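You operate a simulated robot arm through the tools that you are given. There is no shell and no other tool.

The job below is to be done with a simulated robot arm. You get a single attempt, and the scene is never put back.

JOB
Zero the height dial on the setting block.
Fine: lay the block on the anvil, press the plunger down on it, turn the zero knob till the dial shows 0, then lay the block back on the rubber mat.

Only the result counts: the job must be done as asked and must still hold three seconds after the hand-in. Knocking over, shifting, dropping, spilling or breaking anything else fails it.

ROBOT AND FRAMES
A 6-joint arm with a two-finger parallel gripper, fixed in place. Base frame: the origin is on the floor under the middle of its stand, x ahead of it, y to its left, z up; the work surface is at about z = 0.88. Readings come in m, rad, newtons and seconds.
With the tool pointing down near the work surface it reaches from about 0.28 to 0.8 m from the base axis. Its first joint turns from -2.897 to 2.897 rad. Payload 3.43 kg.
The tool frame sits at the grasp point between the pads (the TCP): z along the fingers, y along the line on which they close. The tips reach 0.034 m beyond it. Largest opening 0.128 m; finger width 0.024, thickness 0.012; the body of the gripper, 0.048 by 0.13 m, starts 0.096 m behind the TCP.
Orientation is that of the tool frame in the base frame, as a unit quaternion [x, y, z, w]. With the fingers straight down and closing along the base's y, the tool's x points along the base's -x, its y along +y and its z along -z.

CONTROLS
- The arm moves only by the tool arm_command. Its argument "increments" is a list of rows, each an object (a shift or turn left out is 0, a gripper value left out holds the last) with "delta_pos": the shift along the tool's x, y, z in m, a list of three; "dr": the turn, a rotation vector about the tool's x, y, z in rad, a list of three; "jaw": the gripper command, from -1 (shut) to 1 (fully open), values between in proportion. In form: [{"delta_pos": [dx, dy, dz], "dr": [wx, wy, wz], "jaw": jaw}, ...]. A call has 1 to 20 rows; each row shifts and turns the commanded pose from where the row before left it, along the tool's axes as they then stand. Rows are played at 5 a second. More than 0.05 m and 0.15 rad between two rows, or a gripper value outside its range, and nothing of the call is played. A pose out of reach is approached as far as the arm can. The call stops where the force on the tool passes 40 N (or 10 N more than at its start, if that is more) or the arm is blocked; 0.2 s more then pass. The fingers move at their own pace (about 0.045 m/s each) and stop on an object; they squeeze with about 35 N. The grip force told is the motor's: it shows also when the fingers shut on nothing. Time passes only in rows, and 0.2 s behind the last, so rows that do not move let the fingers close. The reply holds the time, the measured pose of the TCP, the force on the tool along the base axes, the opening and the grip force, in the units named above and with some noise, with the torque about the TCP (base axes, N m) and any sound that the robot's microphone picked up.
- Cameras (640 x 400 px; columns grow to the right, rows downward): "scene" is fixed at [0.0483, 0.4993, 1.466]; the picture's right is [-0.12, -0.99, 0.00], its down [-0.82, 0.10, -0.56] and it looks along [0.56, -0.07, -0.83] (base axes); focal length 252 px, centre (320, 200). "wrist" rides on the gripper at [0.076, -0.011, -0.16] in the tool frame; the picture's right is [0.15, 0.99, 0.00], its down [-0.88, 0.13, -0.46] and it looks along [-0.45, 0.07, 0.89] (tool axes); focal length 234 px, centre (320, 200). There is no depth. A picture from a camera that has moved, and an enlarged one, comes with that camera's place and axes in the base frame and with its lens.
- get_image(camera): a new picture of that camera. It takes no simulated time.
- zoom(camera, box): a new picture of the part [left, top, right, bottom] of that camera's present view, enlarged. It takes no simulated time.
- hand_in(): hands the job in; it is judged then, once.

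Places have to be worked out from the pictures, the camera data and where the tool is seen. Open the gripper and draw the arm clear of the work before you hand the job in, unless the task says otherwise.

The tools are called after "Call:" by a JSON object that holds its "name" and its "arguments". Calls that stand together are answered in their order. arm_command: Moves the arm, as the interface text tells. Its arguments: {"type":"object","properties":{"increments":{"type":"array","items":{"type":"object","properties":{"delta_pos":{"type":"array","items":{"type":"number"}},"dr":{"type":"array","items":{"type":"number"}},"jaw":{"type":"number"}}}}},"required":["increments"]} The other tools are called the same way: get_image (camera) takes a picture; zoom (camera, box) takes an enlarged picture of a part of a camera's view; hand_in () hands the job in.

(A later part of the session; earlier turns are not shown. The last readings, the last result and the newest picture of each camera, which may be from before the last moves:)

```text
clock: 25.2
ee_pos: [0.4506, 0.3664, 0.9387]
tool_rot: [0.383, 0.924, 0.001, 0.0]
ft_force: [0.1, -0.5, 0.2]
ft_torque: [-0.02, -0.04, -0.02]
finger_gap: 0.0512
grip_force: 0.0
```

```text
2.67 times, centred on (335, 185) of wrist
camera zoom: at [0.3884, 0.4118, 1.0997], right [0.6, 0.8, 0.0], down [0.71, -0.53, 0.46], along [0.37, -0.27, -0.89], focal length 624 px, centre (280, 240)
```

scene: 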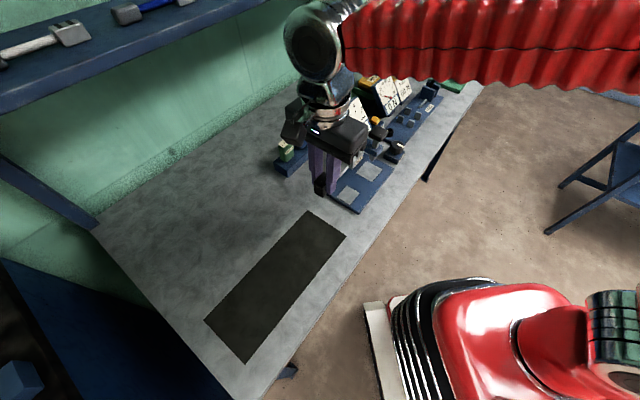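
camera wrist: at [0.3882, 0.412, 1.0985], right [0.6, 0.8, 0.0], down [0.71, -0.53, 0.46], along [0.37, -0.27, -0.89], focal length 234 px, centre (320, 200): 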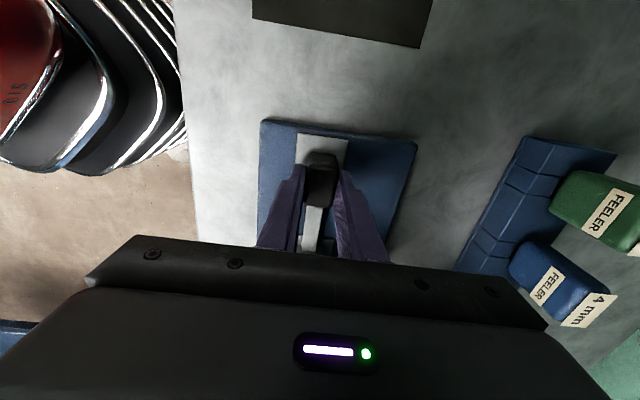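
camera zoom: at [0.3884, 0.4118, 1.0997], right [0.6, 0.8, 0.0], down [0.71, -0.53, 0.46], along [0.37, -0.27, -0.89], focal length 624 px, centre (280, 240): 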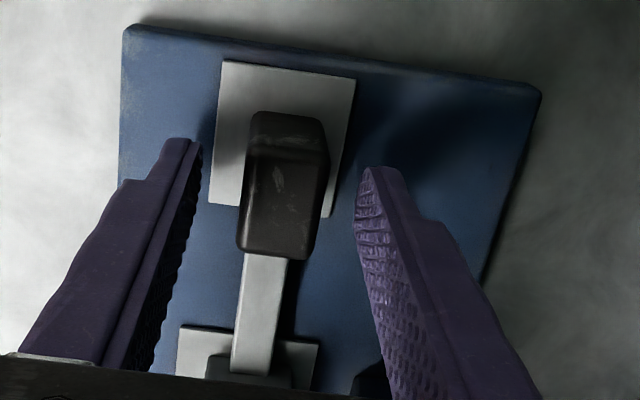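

The block sits on both pads and the fingers are clear. I rise straight up to about z = 1.12 and look at the plunger and dial.

Call:
{"name": "arm_command", "arguments": {"increments": [{"delta_pos": [0, 0, -0.02]}, {"delta_pos": [0, 0, -0.04]}, {"delta_pos": [0, 0, -0.04]}, {"delta_pos": [0, 0, -0.04]}, {"delta_pos": [0, 0, -0.04]}, {"delta_pos": [0, 0, 0], "jaw": 0.6}, {"delta_pos": [0, 0, 0]}, {"delta_pos": [0, 0, 0]}]}}

Call:
{"name": "get_image", "arguments": {"camera": "wrist"}}

Call:
{"name": "zoom", "arguments": {"camera": "wrist", "box": [240, 120, 400, 260]}}

Call:
{"name": "zoom", "arguments": {"camera": "scene", "box": [300, 90, 430, 220]}}

```text
clock: 27.0
ee_pos: [0.4493, 0.3657, 1.1196]
tool_rot: [0.383, 0.924, 0.001, 0.0]
ft_force: [0.5, -0.4, 0.6]
ft_torque: [-0.03, 0.0, 0.02]
finger_gap: 0.1025
grip_force: 0.0
```

```text
taken
camera wrist: at [0.3879, 0.4112, 1.2793], right [0.6, 0.8, 0.0], down [0.71, -0.53, 0.46], along [0.37, -0.27, -0.89], focal length 234 px, centre (320, 200)
```

wrist: 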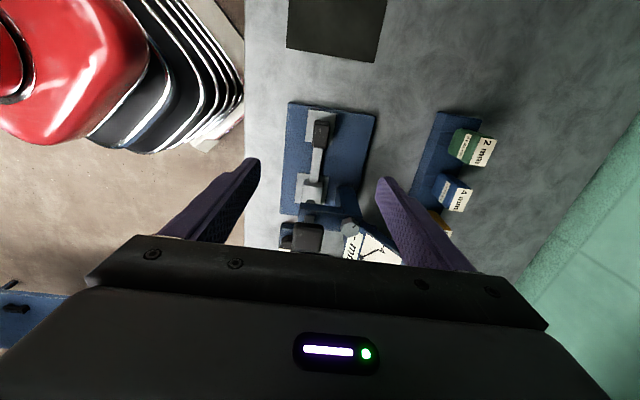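

```text
2.86 times, centred on (320, 190) of wrist
camera zoom: at [0.3879, 0.4112, 1.2793], right [0.6, 0.8, 0.0], down [0.71, -0.53, 0.46], along [0.37, -0.27, -0.89], focal length 669 px, centre (320, 229)
```

zoom: 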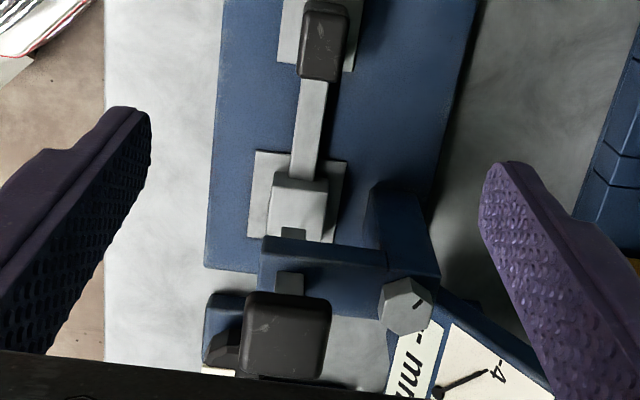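

```text
3.08 times, centred on (365, 155) of scene
camera zoom: at [0.0483, 0.4993, 1.466], right [-0.12, -0.99, 0.0], down [-0.82, 0.1, -0.56], along [0.56, -0.07, -0.83], focal length 774 px, centre (182, 338)
```

zoom: 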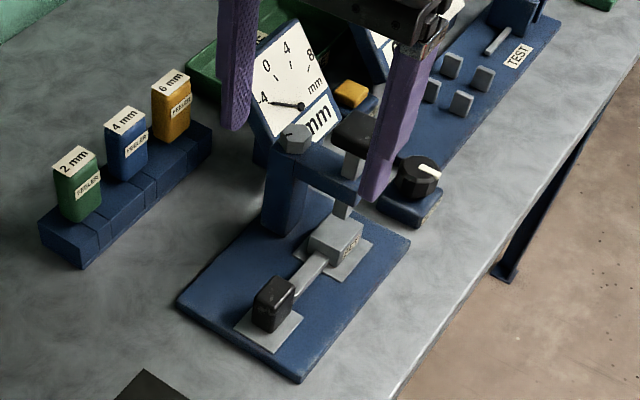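

Block is well placed on the anvil under the plunger. Triangulating from both cameras, the cap top is at about (0.5227, 0.2939, 1.038). I close the fingers and move over the cap.

Call:
{"name": "arm_command", "arguments": {"increments": [{"delta_pos": [-0.02, 0.0002, 0], "jaw": -1}, {"delta_pos": [-0.02, 0.0002, 0]}, {"delta_pos": [-0.02, 0.0002, 0]}, {"delta_pos": [-0.02, 0.0002, 0]}, {"delta_pos": [-0.0227, 0.0003, 0]}, {"delta_pos": [0, 0, 0]}, {"delta_pos": [0, 0, 0]}, {"delta_pos": [0, 0, 0]}]}}

Call:
{"name": "get_image", "arguments": {"camera": "wrist"}}

Call:
{"name": "zoom", "arguments": {"camera": "scene", "box": [300, 60, 430, 190]}}

```text
clock: 28.8
ee_pos: [0.5232, 0.2939, 1.1184]
tool_rot: [0.383, 0.924, 0.0, 0.001]
ft_force: [-0.5, 0.1, 0.6]
ft_torque: [0.0, 0.02, -0.04]
finger_gap: 0.0
grip_force: 33.1
```

```text
taken
camera wrist: at [0.4618, 0.3405, 1.2794], right [0.6, 0.8, 0.0], down [0.71, -0.53, 0.46], along [0.37, -0.27, -0.89], focal length 234 px, centre (320, 200)
```

wrist: 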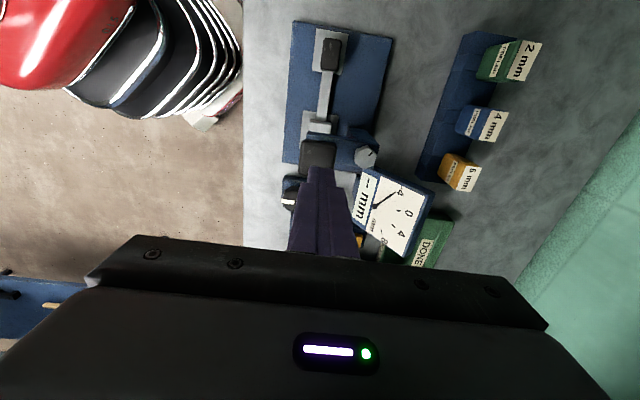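

```text
3.08 times, centred on (365, 125) of scene
camera zoom: at [0.0483, 0.4993, 1.466], right [-0.12, -0.99, 0.0], down [-0.82, 0.1, -0.56], along [0.56, -0.07, -0.83], focal length 774 px, centre (182, 431)
```

zoom: 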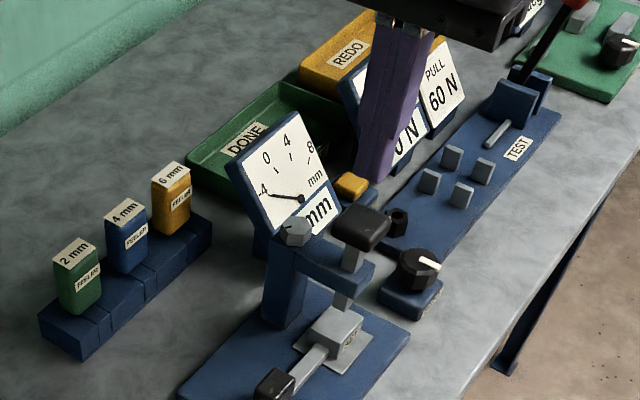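

Both views show the cap and dial clearly. I check the alignment of the fingertips over the cap in an enlargement.

Call:
{"name": "zoom", "arguments": {"camera": "wrist", "box": [270, 100, 430, 260]}}

```text
2.50 times, centred on (350, 180) of wrist
camera zoom: at [0.4618, 0.3405, 1.2794], right [0.6, 0.8, 0.0], down [0.71, -0.53, 0.46], along [0.37, -0.27, -0.89], focal length 585 px, centre (245, 250)
```

zoom: 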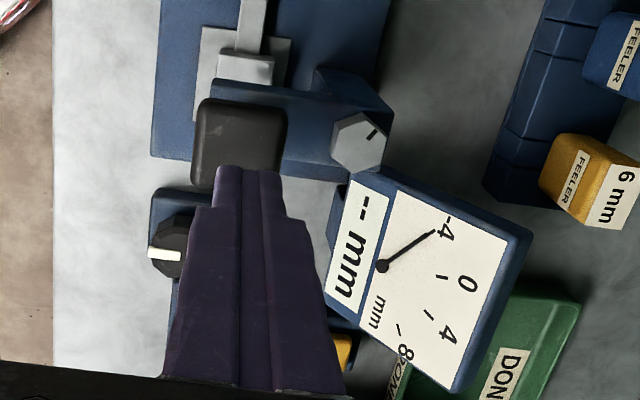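

The cap is straight below the fingertips. I descend to just about touch.

Call:
{"name": "arm_command", "arguments": {"increments": [{"delta_pos": [0, 0, 0.02]}, {"delta_pos": [0, 0, 0.015]}, {"delta_pos": [0, 0, 0.005]}, {"delta_pos": [0, 0, 0.004]}, {"delta_pos": [0, 0, 0.003]}, {"delta_pos": [0, 0, 0]}]}}

Call:
{"name": "zoom", "arguments": {"camera": "wrist", "box": [270, 100, 430, 260]}}

```text
clock: 30.2
ee_pos: [0.5232, 0.2941, 1.0724]
tool_rot: [0.383, 0.924, 0.0, 0.0]
ft_force: [0.7, 0.9, 0.4]
ft_torque: [0.0, 0.01, 0.01]
finger_gap: 0.0003
grip_force: 32.9
```

```text
2.50 times, centred on (350, 180) of wrist
camera zoom: at [0.4617, 0.3398, 1.2325], right [0.6, 0.8, 0.0], down [0.71, -0.53, 0.46], along [0.37, -0.27, -0.89], focal length 585 px, centre (245, 250)
```

zoom: 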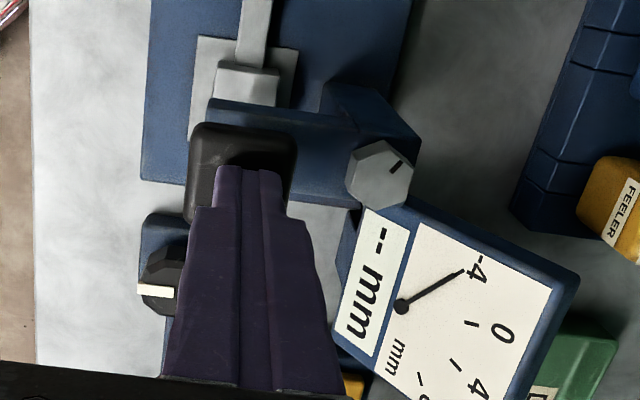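

Almost touching, no force yet. I press down in small steps, watching force.

Call:
{"name": "arm_command", "arguments": {"increments": [{"delta_pos": [0, 0, 0.002]}, {"delta_pos": [0, 0, 0.002]}, {"delta_pos": [0, 0, 0.002]}, {"delta_pos": [0, 0, 0.002]}, {"delta_pos": [0, 0, 0]}]}}

Call:
{"name": "zoom", "arguments": {"camera": "wrist", "box": [270, 100, 430, 260]}}

```text
clock: 31.4
ee_pos: [0.5223, 0.2939, 1.0638]
tool_rot: [0.383, 0.924, 0.0, 0.0]
ft_force: [0.0, 0.4, 1.1]
ft_torque: [0.01, 0.0, -0.01]
finger_gap: 0.0
grip_force: 33.4
```

```text
2.50 times, centred on (350, 180) of wrist
camera zoom: at [0.4618, 0.3399, 1.2243], right [0.6, 0.8, 0.0], down [0.71, -0.53, 0.46], along [0.37, -0.27, -0.89], focal length 585 px, centre (245, 250)
```

zoom: 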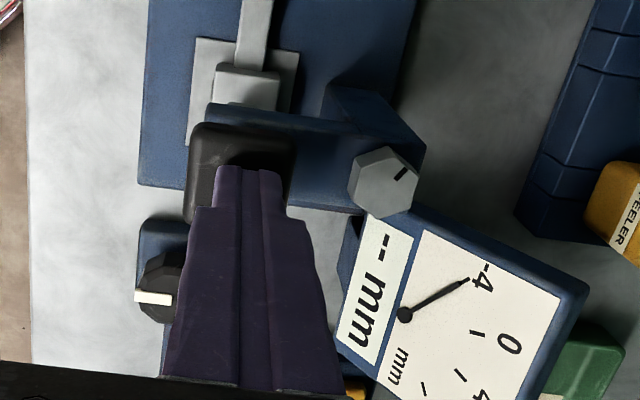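

The cap is moving down with the fingers at very low force. I keep pressing.

Call:
{"name": "arm_command", "arguments": {"increments": [{"delta_pos": [0, 0, 0.002]}, {"delta_pos": [0, 0, 0.002]}, {"delta_pos": [0, 0, 0.002]}, {"delta_pos": [0, 0, 0.002]}, {"delta_pos": [0, 0, 0]}]}}

Call:
{"name": "zoom", "arguments": {"camera": "wrist", "box": [270, 100, 430, 260]}}

```text
clock: 32.6
ee_pos: [0.5223, 0.294, 1.0561]
tool_rot: [0.383, 0.924, 0.0, 0.0]
ft_force: [-0.6, -0.6, 0.8]
ft_torque: [0.02, -0.01, -0.02]
finger_gap: 0.0
grip_force: 32.9
```

```text
2.50 times, centred on (350, 180) of wrist
camera zoom: at [0.4618, 0.34, 1.2162], right [0.6, 0.8, 0.0], down [0.71, -0.53, 0.46], along [0.37, -0.27, -0.89], focal length 585 px, centre (245, 250)
```

zoom: 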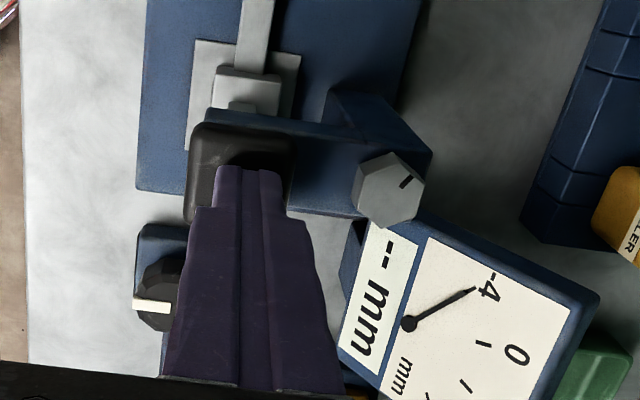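

The plunger tip is near the block top; still no contact force. I continue in 1.5 mm steps.

Call:
{"name": "arm_command", "arguments": {"increments": [{"delta_pos": [0, 0, 0.0015]}, {"delta_pos": [0, 0, 0.0015]}, {"delta_pos": [0, 0, 0.0015]}, {"delta_pos": [0, 0, 0]}]}}

Call:
{"name": "zoom", "arguments": {"camera": "wrist", "box": [270, 100, 430, 260]}}

```text
clock: 33.6
ee_pos: [0.523, 0.2942, 1.0545]
tool_rot: [0.383, 0.924, 0.001, 0.001]
ft_force: [-1.0, -2.3, 29.0]
ft_torque: [-0.11, 0.11, 0.02]
finger_gap: 0.0
grip_force: 32.8
```

```text
2.50 times, centred on (350, 180) of wrist
camera zoom: at [0.461, 0.3397, 1.2142], right [0.6, 0.8, 0.0], down [0.71, -0.53, 0.46], along [0.37, -0.27, -0.89], focal length 585 px, centre (245, 250)
```

zoom: 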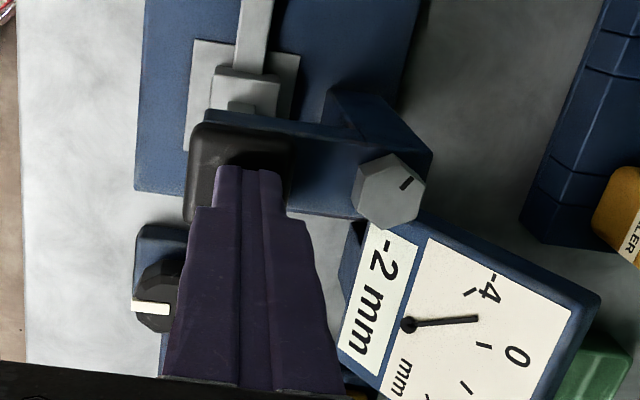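

Contact made: 29 N and the dial shows -2 mm. I ease off and see whether the plunger stays and the reading holds.

Call:
{"name": "arm_command", "arguments": {"increments": [{"delta_pos": [0, 0, -0.002]}, {"delta_pos": [0, 0, -0.002]}, {"delta_pos": [0, 0, -0.002]}, {"delta_pos": [0, 0, -0.004]}, {"delta_pos": [0, 0, 0]}]}}

Call:
{"name": "zoom", "arguments": {"camera": "wrist", "box": [270, 100, 430, 260]}}

Call:
{"name": "zoom", "arguments": {"camera": "scene", "box": [300, 60, 430, 190]}}

```text
clock: 34.8
ee_pos: [0.5221, 0.2947, 1.0625]
tool_rot: [0.382, 0.924, 0.001, -0.001]
ft_force: [-1.3, 0.2, 0.6]
ft_torque: [0.01, 0.0, -0.03]
finger_gap: 0.0
grip_force: 33.6
```

```text
2.50 times, centred on (350, 180) of wrist
camera zoom: at [0.4616, 0.3401, 1.2217], right [0.6, 0.8, 0.0], down [0.71, -0.53, 0.46], along [0.37, -0.27, -0.89], focal length 585 px, centre (245, 250)
```

zoom: 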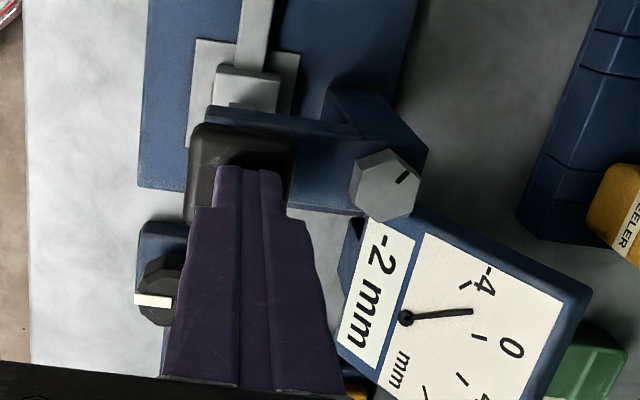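

```text
3.08 times, centred on (365, 125) of scene
camera zoom: at [0.0483, 0.4993, 1.466], right [-0.12, -0.99, 0.0], down [-0.82, 0.1, -0.56], along [0.56, -0.07, -0.83], focal length 774 px, centre (182, 431)
```

zoom: 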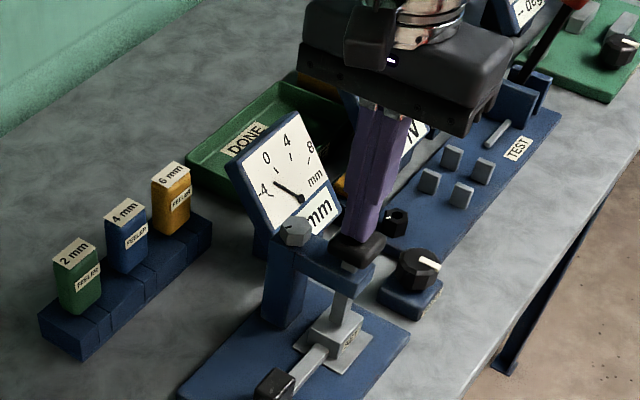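

The plunger follows the fingers up on a light spring, yet the reading -2 mm is held. I raise clear and check that the dial keeps its reading.

Call:
{"name": "arm_command", "arguments": {"increments": [{"delta_pos": [0, 0, -0.005]}, {"delta_pos": [0, 0, -0.01]}, {"delta_pos": [0, 0, -0.02]}, {"delta_pos": [0, 0, -0.03]}, {"delta_pos": [0, 0, 0]}]}}

Call:
{"name": "zoom", "arguments": {"camera": "wrist", "box": [270, 100, 430, 260]}}

Call:
{"name": "zoom", "arguments": {"camera": "scene", "box": [335, 90, 415, 190]}}

```text
clock: 36.0
ee_pos: [0.521, 0.2954, 1.1268]
tool_rot: [0.383, 0.924, 0.0, 0.001]
ft_force: [0.8, 0.1, -0.8]
ft_torque: [0.05, 0.0, -0.01]
finger_gap: 0.0
grip_force: 33.1
```

```text
2.50 times, centred on (350, 180) of wrist
camera zoom: at [0.4615, 0.3408, 1.287], right [0.6, 0.8, 0.0], down [0.71, -0.53, 0.46], along [0.37, -0.27, -0.89], focal length 585 px, centre (245, 250)
```

zoom: 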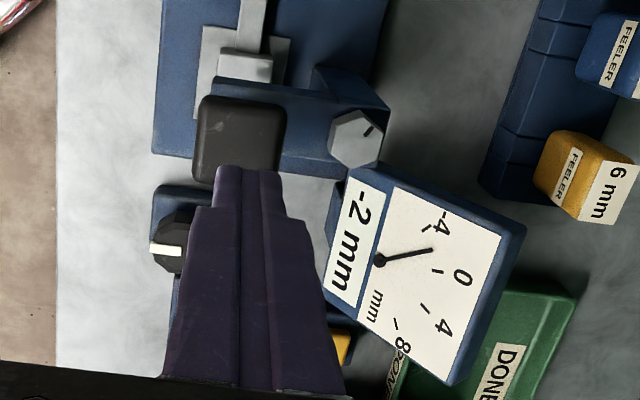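

```text
4.00 times, centred on (375, 140) of scene
camera zoom: at [0.0483, 0.4993, 1.466], right [-0.12, -0.99, 0.0], down [-0.82, 0.1, -0.56], along [0.56, -0.07, -0.83], focal length 1006 px, centre (100, 440)
```

zoom: 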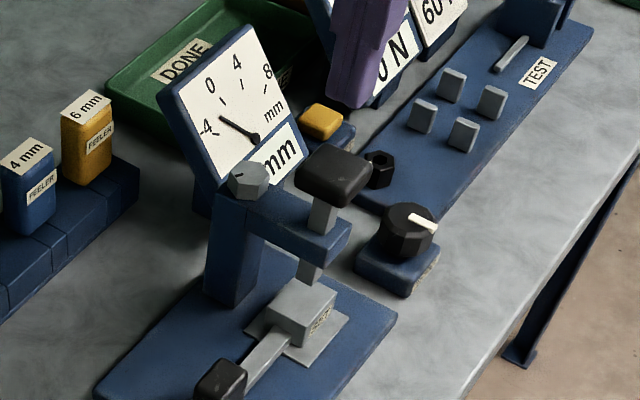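

The reading is held at -2 mm with the plunger up, so the knob can now be turned. By triangulation the ZERO knob top is near (0.58, 0.20, 0.93); I move above it with the fingers open to look.

Call:
{"name": "arm_command", "arguments": {"increments": [{"delta_pos": [-0.036, -0.0082, 0], "jaw": 0.4}, {"delta_pos": [-0.036, -0.0082, 0]}, {"delta_pos": [-0.036, -0.0083, 0]}, {"delta_pos": [0, 0, 0]}, {"delta_pos": [0, 0, 0]}, {"delta_pos": [0, 0, 0]}]}}

Call:
{"name": "get_image", "arguments": {"camera": "wrist"}}

Call:
{"name": "zoom", "arguments": {"camera": "wrist", "box": [250, 90, 410, 240]}}

Call:
{"name": "zoom", "arguments": {"camera": "scene", "box": [335, 90, 415, 190]}}

```text
clock: 37.4
ee_pos: [0.5825, 0.2008, 1.1268]
tool_rot: [0.382, 0.924, 0.001, 0.0]
ft_force: [0.0, -0.6, 0.3]
ft_torque: [0.02, -0.04, 0.03]
finger_gap: 0.0898
grip_force: 0.1
```

```text
taken
camera wrist: at [0.521, 0.2466, 1.2872], right [0.6, 0.8, 0.0], down [0.71, -0.53, 0.46], along [0.37, -0.27, -0.89], focal length 234 px, centre (320, 200)
```

wrist: 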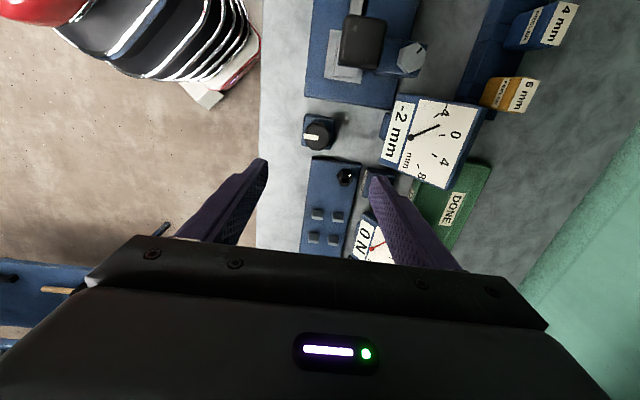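

```text
2.67 times, centred on (330, 165) of wrist
camera zoom: at [0.521, 0.2466, 1.2872], right [0.6, 0.8, 0.0], down [0.71, -0.53, 0.46], along [0.37, -0.27, -0.89], focal length 624 px, centre (293, 293)
```

zoom: 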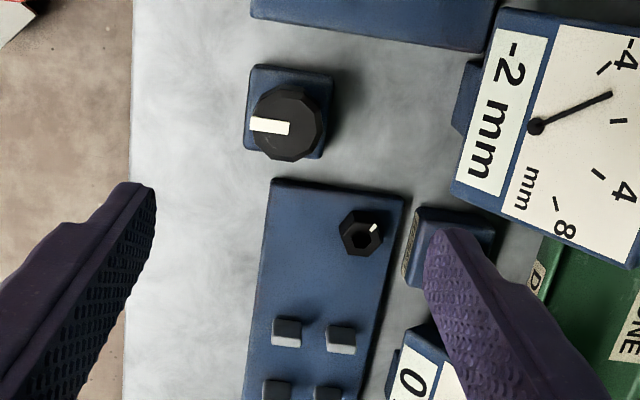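

```text
4.00 times, centred on (375, 140) of scene
camera zoom: at [0.0483, 0.4993, 1.466], right [-0.12, -0.99, 0.0], down [-0.82, 0.1, -0.56], along [0.56, -0.07, -0.83], focal length 1006 px, centre (100, 440)
```

zoom: 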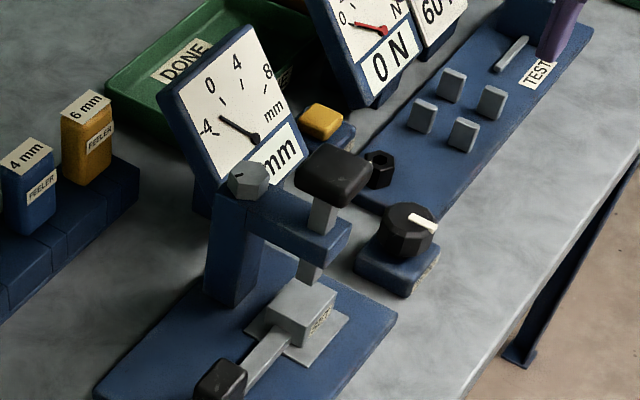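

The knob top centre now triangulates to (0.582, 0.1985, 0.9315), about 0.04 m across, nearly under the TCP. I centre on it and descend to z ≈ 0.98 with the fingers open 0.09 m.

Call:
{"name": "arm_command", "arguments": {"increments": [{"delta_pos": [-0.0013, -0.002, 0.03]}, {"delta_pos": [0, 0, 0.04]}, {"delta_pos": [0, 0, 0.04]}, {"delta_pos": [0, 0, 0.0368]}, {"delta_pos": [0, 0, 0]}]}}

Call:
{"name": "get_image", "arguments": {"camera": "wrist"}}

Call:
{"name": "zoom", "arguments": {"camera": "wrist", "box": [250, 110, 410, 240]}}

Call:
{"name": "zoom", "arguments": {"camera": "scene", "box": [335, 60, 435, 190]}}

```text
clock: 38.6
ee_pos: [0.5795, 0.1977, 0.9792]
tool_rot: [0.382, 0.924, 0.0, 0.001]
ft_force: [-0.3, 0.7, -0.5]
ft_torque: [0.01, -0.04, -0.01]
finger_gap: 0.0895
grip_force: 0.1
```

```text
taken
camera wrist: at [0.5194, 0.2437, 1.1396], right [0.6, 0.8, 0.0], down [0.71, -0.53, 0.46], along [0.37, -0.27, -0.89], focal length 234 px, centre (320, 200)
```

wrist: 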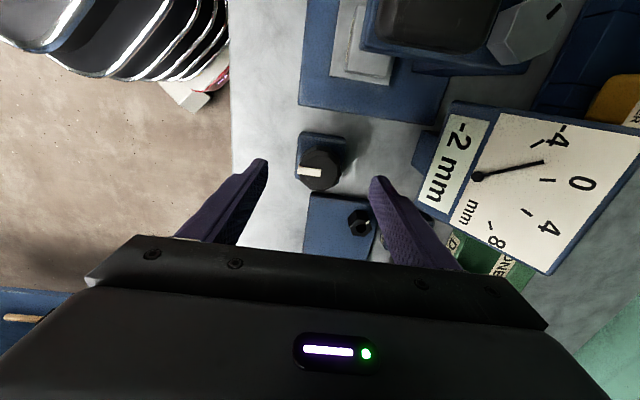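

```text
3.08 times, centred on (330, 175) of wrist
camera zoom: at [0.5194, 0.2437, 1.1396], right [0.6, 0.8, 0.0], down [0.71, -0.53, 0.46], along [0.37, -0.27, -0.89], focal length 720 px, centre (289, 277)
```

zoom: 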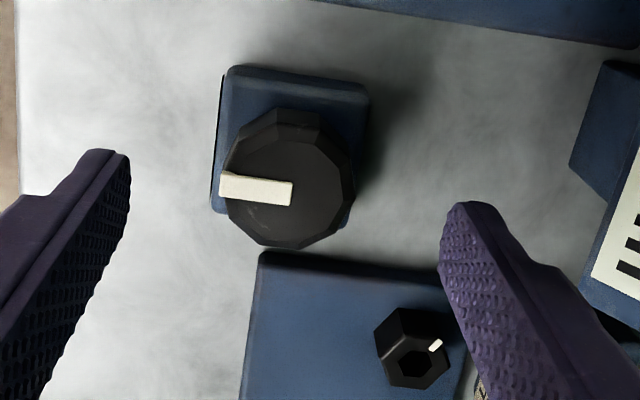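

```text
3.08 times, centred on (385, 125) of scene
camera zoom: at [0.0483, 0.4993, 1.466], right [-0.12, -0.99, 0.0], down [-0.82, 0.1, -0.56], along [0.56, -0.07, -0.83], focal length 774 px, centre (120, 431)
```

zoom: 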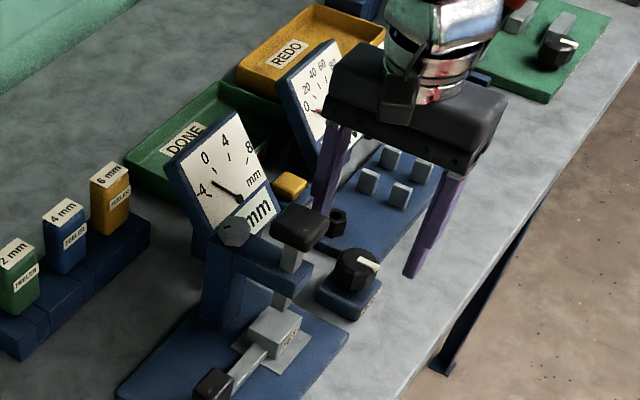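

The knob is centred in the wrist view. I double-check the finger position against the knob in the scene view.

Call:
{"name": "zoom", "arguments": {"camera": "scene", "box": [370, 95, 430, 165]}}

```text
5.71 times, centred on (400, 130) of scene
camera zoom: at [0.0483, 0.4993, 1.466], right [-0.12, -0.99, 0.0], down [-0.82, 0.1, -0.56], along [0.56, -0.07, -0.83], focal length 1437 px, centre (-137, 600)
```

zoom: 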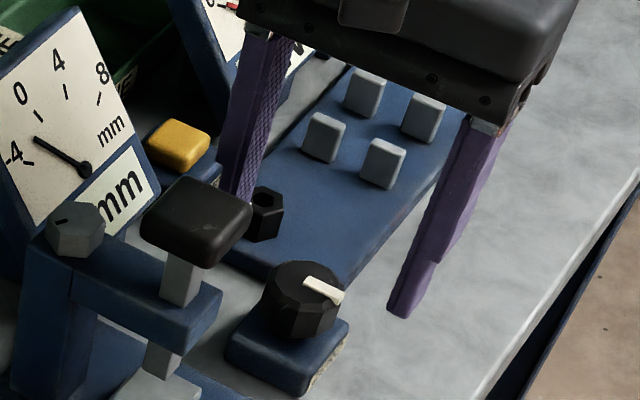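

Alignment agrees. I descend to TCP z ≈ 0.940 around the knob.

Call:
{"name": "arm_command", "arguments": {"increments": [{"delta_pos": [0, 0, 0.015]}, {"delta_pos": [0, 0, 0.012]}, {"delta_pos": [0, 0, 0.008]}, {"delta_pos": [0, 0, 0.005]}, {"delta_pos": [0, 0, 0]}]}}

Call:
{"name": "zoom", "arguments": {"camera": "wrist", "box": [250, 110, 410, 240]}}

Call:
{"name": "zoom", "arguments": {"camera": "scene", "box": [350, 95, 430, 175]}}

```text
clock: 39.8
ee_pos: [0.5815, 0.1978, 0.9383]
tool_rot: [0.383, 0.924, -0.001, 0.0]
ft_force: [0.3, -0.1, 0.0]
ft_torque: [-0.04, 0.02, -0.01]
finger_gap: 0.0896
grip_force: 0.1
```

```text
3.08 times, centred on (330, 175) of wrist
camera zoom: at [0.5202, 0.244, 1.0996], right [0.6, 0.8, 0.0], down [0.71, -0.53, 0.46], along [0.37, -0.27, -0.89], focal length 720 px, centre (289, 277)
```

zoom: 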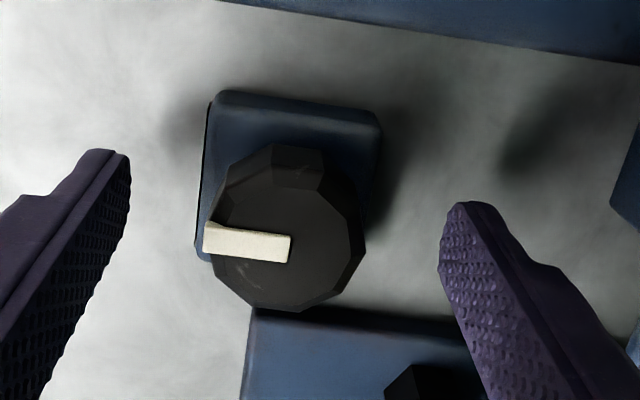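

```text
5.00 times, centred on (390, 135) of scene
camera zoom: at [0.0483, 0.4993, 1.466], right [-0.12, -0.99, 0.0], down [-0.82, 0.1, -0.56], along [0.56, -0.07, -0.83], focal length 1257 px, centre (-30, 525)
```

zoom: 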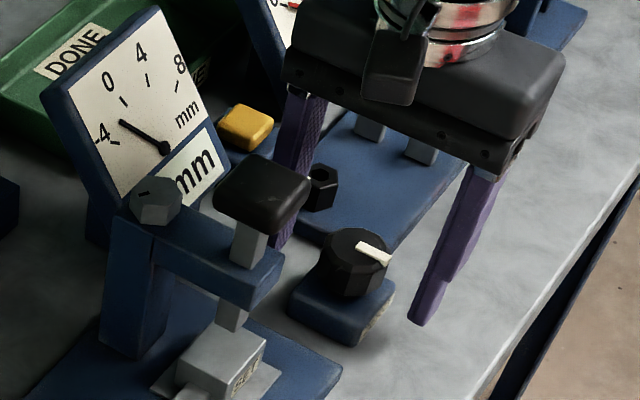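

The knob is centred between the fingers, but its white pointer sticks out toward one finger. I narrow the opening to 0.065 m and turn the tool about 60° around the knob so that the fingers avoid the pointer.

Call:
{"name": "arm_command", "arguments": {"increments": [{"jaw": 0.02}, {"jaw": 0.02}, {"jaw": 0.02}, {"dr": [0, 0, -0.131]}, {"dr": [0, 0, -0.131]}, {"dr": [0, 0, -0.131]}, {"dr": [0, 0, -0.131]}, {"dr": [0, 0, -0.131]}, {"dr": [0, 0, -0.131]}, {"dr": [0, 0, -0.131]}, {"dr": [0, 0, -0.131]}, {"dr": [0, 0, 0]}]}}

Call:
{"name": "get_image", "arguments": {"camera": "wrist"}}

Call:
{"name": "zoom", "arguments": {"camera": "wrist", "box": [250, 110, 410, 240]}}

Call:
{"name": "zoom", "arguments": {"camera": "scene", "box": [335, 80, 435, 180]}}

```text
clock: 42.4
ee_pos: [0.5809, 0.1997, 0.9392]
tool_rot: [-0.132, 0.991, 0.0, 0.0]
ft_force: [-0.1, 0.0, -0.6]
ft_torque: [-0.02, 0.02, 0.01]
finger_gap: 0.0655
grip_force: 0.0
```

```text
taken
camera wrist: at [0.5113, 0.1675, 1.1], right [-0.4, 0.92, 0.0], down [0.82, 0.36, 0.46], along [0.42, 0.18, -0.89], focal length 234 px, centre (320, 200)
```

wrist: 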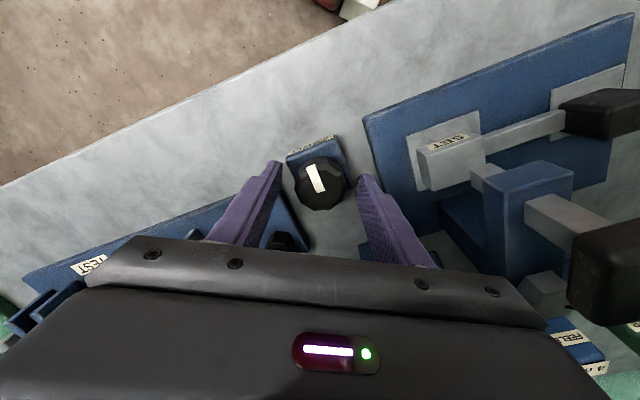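

```text
3.08 times, centred on (330, 175) of wrist
camera zoom: at [0.5113, 0.1675, 1.1], right [-0.4, 0.92, 0.0], down [0.82, 0.36, 0.46], along [0.42, 0.18, -0.89], focal length 720 px, centre (289, 277)
```

zoom: 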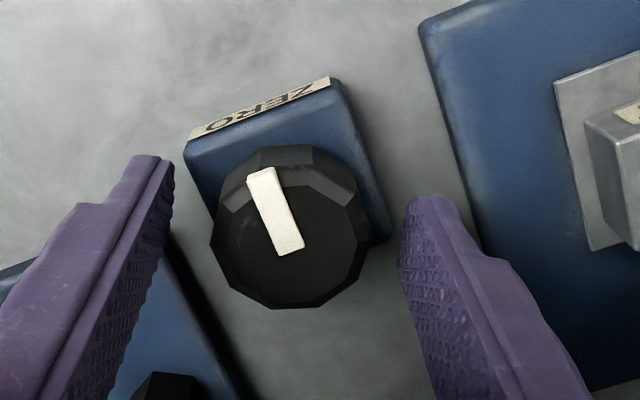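

```text
4.00 times, centred on (385, 130) of scene
camera zoom: at [0.0483, 0.4993, 1.466], right [-0.12, -0.99, 0.0], down [-0.82, 0.1, -0.56], along [0.56, -0.07, -0.83], focal length 1006 px, centre (60, 480)
```

zoom: 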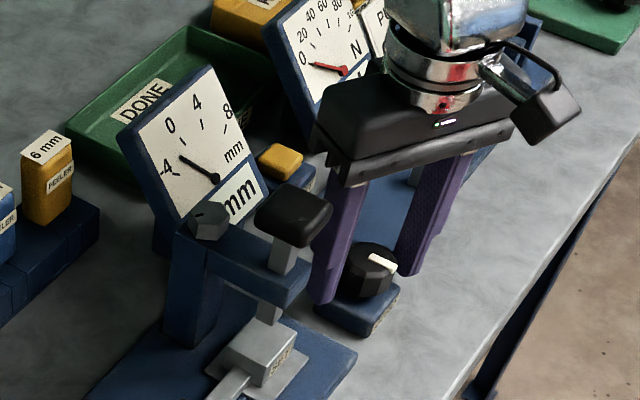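

Fingers straddle the knob clear of the pointer, and the scene camera sees the dial. I close on the knob.

Call:
{"name": "arm_command", "arguments": {"increments": [{"jaw": -0.2}, {"jaw": -1}, {"jaw": -1}, {"jaw": -1}, {"jaw": -1}]}}

Call:
{"name": "zoom", "arguments": {"camera": "wrist", "box": [250, 110, 410, 240]}}

Call:
{"name": "zoom", "arguments": {"camera": "scene", "box": [345, 90, 405, 160]}}

```text
clock: 43.6
ee_pos: [0.5811, 0.1993, 0.9405]
tool_rot: [-0.132, 0.991, 0.0, 0.0]
ft_force: [-0.8, 3.1, -0.9]
ft_torque: [0.14, 0.03, 0.05]
finger_gap: 0.0414
grip_force: 45.5
```

```text
3.08 times, centred on (330, 175) of wrist
camera zoom: at [0.5112, 0.1678, 1.1], right [-0.4, 0.92, 0.0], down [0.82, 0.35, 0.46], along [0.42, 0.18, -0.89], focal length 720 px, centre (289, 277)
```

zoom: 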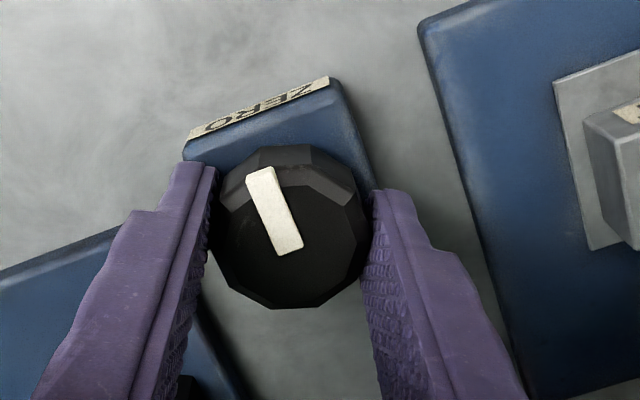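

```text
5.71 times, centred on (375, 125) of scene
camera zoom: at [0.0483, 0.4993, 1.466], right [-0.12, -0.99, 0.0], down [-0.82, 0.1, -0.56], along [0.56, -0.07, -0.83], focal length 1437 px, centre (6, 629)
```

zoom: 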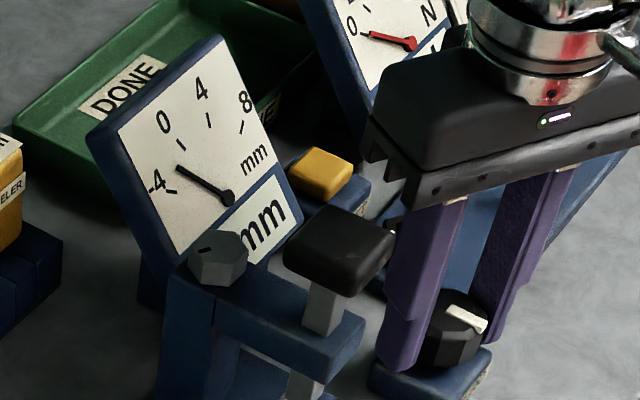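

Knob gripped (0.041 m). I turn it a trial 0.2 rad (tool z negative, i.e. counter-clockwise from above) and watch the dial.

Call:
{"name": "arm_command", "arguments": {"increments": [{"dr": [0, 0, -0.1]}, {"dr": [0, 0, -0.1]}, {"dr": [0, 0, 0]}, {"dr": [0, 0, 0]}]}}

Call:
{"name": "zoom", "arguments": {"camera": "wrist", "box": [250, 110, 410, 240]}}

Call:
{"name": "zoom", "arguments": {"camera": "scene", "box": [345, 90, 405, 160]}}

```text
clock: 44.6
ee_pos: [0.581, 0.1991, 0.9388]
tool_rot: [-0.23, 0.973, 0.001, 0.0]
ft_force: [0.2, 7.7, -2.9]
ft_torque: [0.25, -0.05, -0.01]
finger_gap: 0.0412
grip_force: 45.3
```

```text
3.08 times, centred on (330, 175) of wrist
camera zoom: at [0.5186, 0.1546, 1.1], right [-0.57, 0.82, 0.0], down [0.73, 0.51, 0.46], along [0.37, 0.26, -0.89], focal length 720 px, centre (289, 277)
```

zoom: 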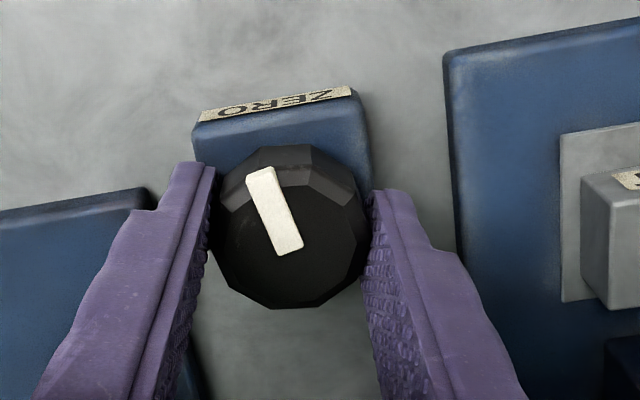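

```text
5.71 times, centred on (375, 125) of scene
camera zoom: at [0.0483, 0.4993, 1.466], right [-0.12, -0.99, 0.0], down [-0.82, 0.1, -0.56], along [0.56, -0.07, -0.83], focal length 1437 px, centre (6, 629)
```

zoom: 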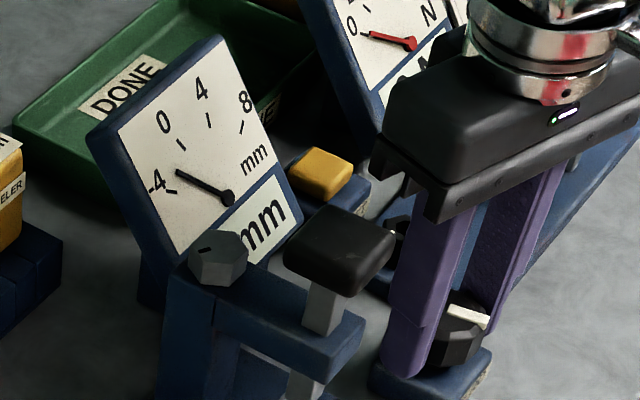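

The knob turned with the gripper; the needle seems to have moved slightly toward -4. I enlarge the dial to measure it.

Call:
{"name": "zoom", "arguments": {"camera": "scene", "box": [352, 95, 377, 120]}}

Call:
{"name": "zoom", "arguments": {"camera": "scene", "box": [358, 105, 383, 125]}}

```text
16.00 times, centred on (364, 108) of scene
camera zoom: at [0.0483, 0.4993, 1.466], right [-0.12, -0.99, 0.0], down [-0.82, 0.1, -0.56], along [0.56, -0.07, -0.83], focal length 4024 px, centre (-392, 1680)
```

zoom: 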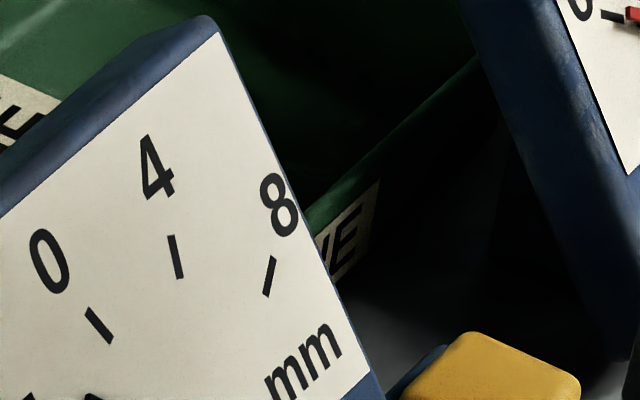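

```text
16.00 times, centred on (370, 115) of scene
camera zoom: at [0.0483, 0.4993, 1.466], right [-0.12, -0.99, 0.0], down [-0.82, 0.1, -0.56], along [0.56, -0.07, -0.83], focal length 4024 px, centre (-488, 1560)
```

zoom: 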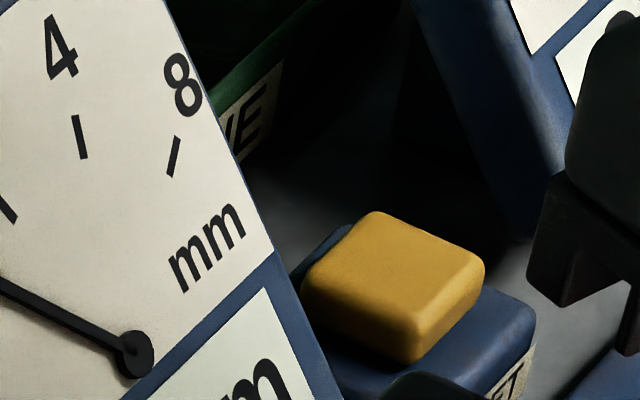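

Call:
{"name": "zoom", "arguments": {"camera": "scene", "box": [350, 98, 375, 123]}}

```text
16.00 times, centred on (362, 110) of scene
camera zoom: at [0.0483, 0.4993, 1.466], right [-0.12, -0.99, 0.0], down [-0.82, 0.1, -0.56], along [0.56, -0.07, -0.83], focal length 4024 px, centre (-360, 1632)
```

zoom: 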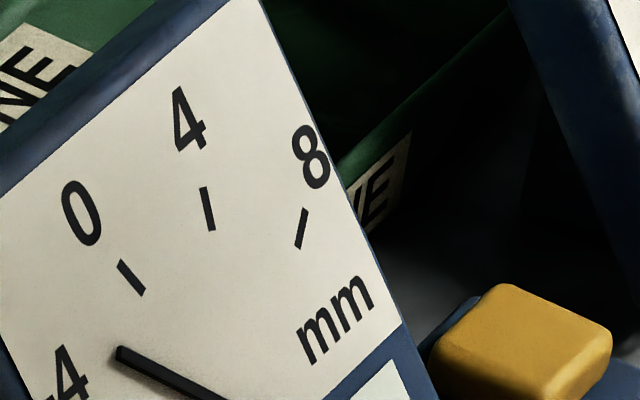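

Call:
{"name": "zoom", "arguments": {"camera": "scene", "box": [340, 104, 380, 129]}}

```text
16.00 times, centred on (360, 116) of scene
camera zoom: at [0.0483, 0.4993, 1.466], right [-0.12, -0.99, 0.0], down [-0.82, 0.1, -0.56], along [0.56, -0.07, -0.83], focal length 4024 px, centre (-320, 1536)
```

zoom: 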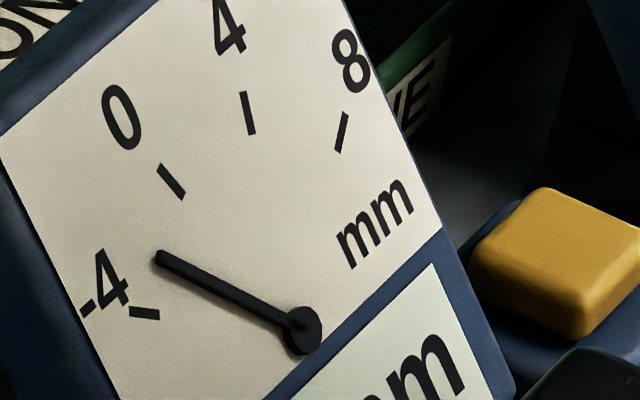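

This is a good dial view: the needle is a bit below -2 now. So clockwise (tool z positive) raises it; I turn +0.4 rad and measure.

Call:
{"name": "arm_command", "arguments": {"increments": [{"dr": [0, 0, 0.1]}, {"dr": [0, 0, 0.1]}, {"dr": [0, 0, 0.1]}, {"dr": [0, 0, 0.1]}, {"dr": [0, 0, 0]}, {"dr": [0, 0, 0]}]}}

Call:
{"name": "zoom", "arguments": {"camera": "scene", "box": [340, 104, 380, 129]}}

Call:
{"name": "zoom", "arguments": {"camera": "wrist", "box": [250, 110, 410, 240]}}

```text
clock: 46.0
ee_pos: [0.5809, 0.1989, 0.94]
tool_rot: [-0.032, 0.999, -0.001, 0.0]
ft_force: [0.8, 4.1, -4.1]
ft_torque: [0.03, -0.09, 0.03]
finger_gap: 0.0413
grip_force: 44.8
```

```text
16.00 times, centred on (360, 116) of scene
camera zoom: at [0.0483, 0.4993, 1.466], right [-0.12, -0.99, 0.0], down [-0.82, 0.1, -0.56], along [0.56, -0.07, -0.83], focal length 4024 px, centre (-320, 1536)
```

zoom: 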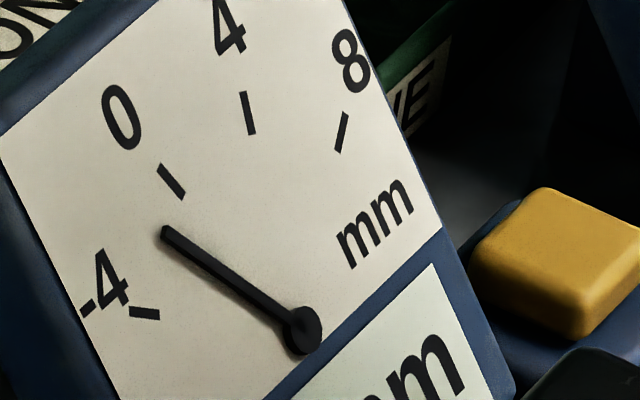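

```text
3.08 times, centred on (330, 175) of wrist
camera zoom: at [0.5067, 0.1823, 1.1001], right [-0.21, 0.98, 0.0], down [0.87, 0.18, 0.46], along [0.45, 0.09, -0.89], focal length 720 px, centre (289, 277)
```

zoom: 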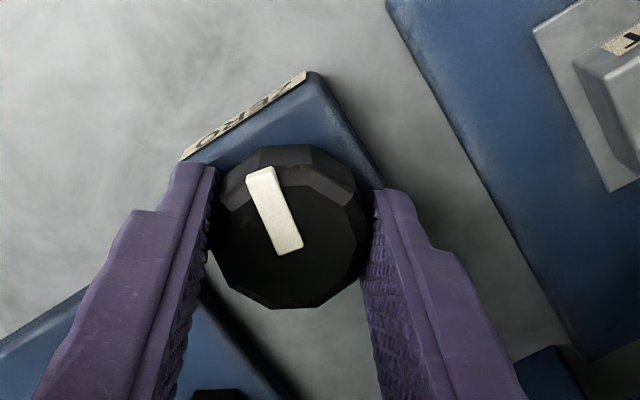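

A turn of 0.4 rad moved the needle about 0.8 mm (≈2 mm/rad); it now shows about -1.5. I turn a further 0.65 rad and re-measure.

Call:
{"name": "arm_command", "arguments": {"increments": [{"dr": [0, 0, 0.1]}, {"dr": [0, 0, 0.1]}, {"dr": [0, 0, 0.1]}, {"dr": [0, 0, 0.1]}, {"dr": [0, 0, 0.1]}, {"dr": [0, 0, 0.1]}, {"dr": [0, 0, 0.05]}, {"dr": [0, 0, 0]}, {"dr": [0, 0, 0]}]}}

Call:
{"name": "zoom", "arguments": {"camera": "scene", "box": [340, 104, 380, 129]}}

Call:
{"name": "get_image", "arguments": {"camera": "wrist"}}

```text
clock: 48.0
ee_pos: [0.5811, 0.1975, 0.9397]
tool_rot: [0.289, 0.957, -0.001, 0.0]
ft_force: [-6.1, -8.7, -3.1]
ft_torque: [-0.19, 0.36, -0.01]
finger_gap: 0.0413
grip_force: 44.8
```

```text
16.00 times, centred on (360, 116) of scene
camera zoom: at [0.0483, 0.4993, 1.466], right [-0.12, -0.99, 0.0], down [-0.82, 0.1, -0.56], along [0.56, -0.07, -0.83], focal length 4024 px, centre (-320, 1536)
```

zoom: 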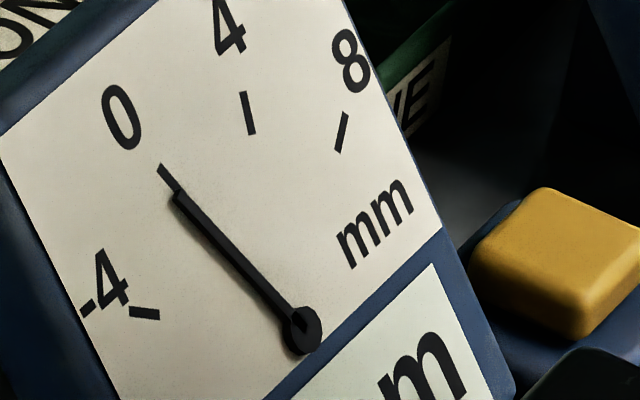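

```text
taken
camera wrist: at [0.5122, 0.2303, 1.1001], right [0.43, 0.9, 0.0], down [0.81, -0.38, 0.46], along [0.41, -0.2, -0.89], focal length 234 px, centre (320, 200)
```

wrist: 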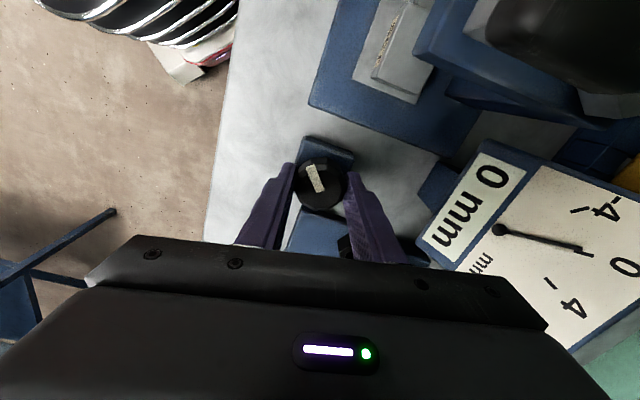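

The display now reads 0 mm; the needle is a hair short of the tick. I enlarge the dial in the wrist view for a precise check.

Call:
{"name": "zoom", "arguments": {"camera": "wrist", "box": [420, 140, 640, 300]}}

Call:
{"name": "zoom", "arguments": {"camera": "scene", "box": [347, 111, 363, 127]}}

```text
2.50 times, centred on (530, 220) of wrist
camera zoom: at [0.5122, 0.2303, 1.1001], right [0.43, 0.9, 0.0], down [0.81, -0.38, 0.46], along [0.41, -0.2, -0.89], focal length 585 px, centre (-205, 150)
```

zoom: 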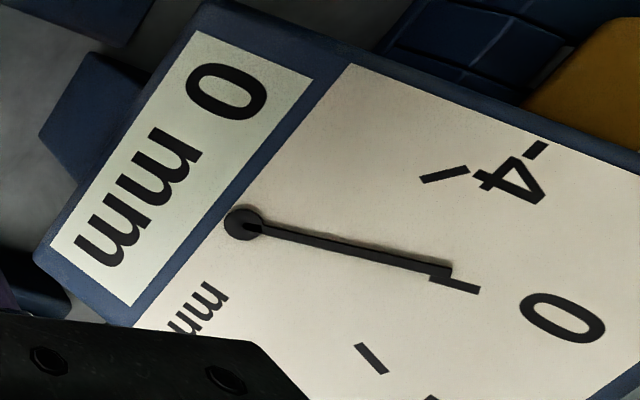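

```text
16.00 times, centred on (355, 119) of scene
camera zoom: at [0.0483, 0.4993, 1.466], right [-0.12, -0.99, 0.0], down [-0.82, 0.1, -0.56], along [0.56, -0.07, -0.83], focal length 4024 px, centre (-240, 1496)
```

zoom: 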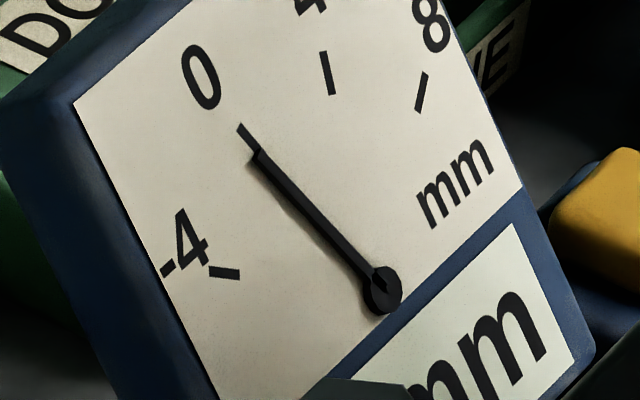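

The needle stands off the dial face, so parallax matters. I enlarge more to measure the needle's direction against the tick marks.

Call:
{"name": "zoom", "arguments": {"camera": "wrist", "box": [490, 170, 640, 264]}}

Call:
{"name": "zoom", "arguments": {"camera": "wrist", "box": [480, 220, 620, 308]}}

```text
4.26 times, centred on (565, 217) of wrist
camera zoom: at [0.5122, 0.2303, 1.1001], right [0.43, 0.9, 0.0], down [0.81, -0.38, 0.46], along [0.41, -0.2, -0.89], focal length 996 px, centre (-723, 128)
```

zoom: 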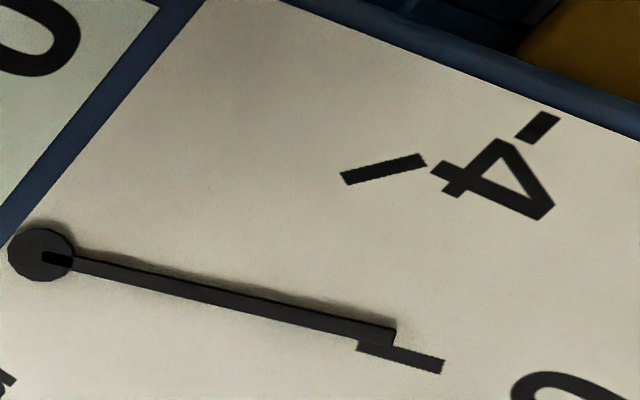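

```text
4.55 times, centred on (550, 264) of wrist
camera zoom: at [0.5122, 0.2303, 1.1001], right [0.43, 0.9, 0.0], down [0.81, -0.38, 0.46], along [0.41, -0.2, -0.89], focal length 1064 px, centre (-726, -91)
```

zoom: 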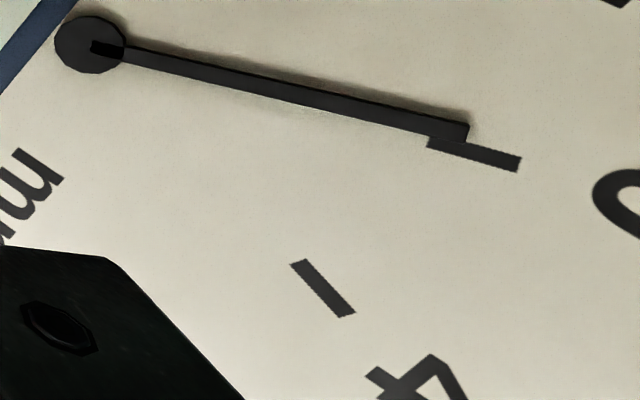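

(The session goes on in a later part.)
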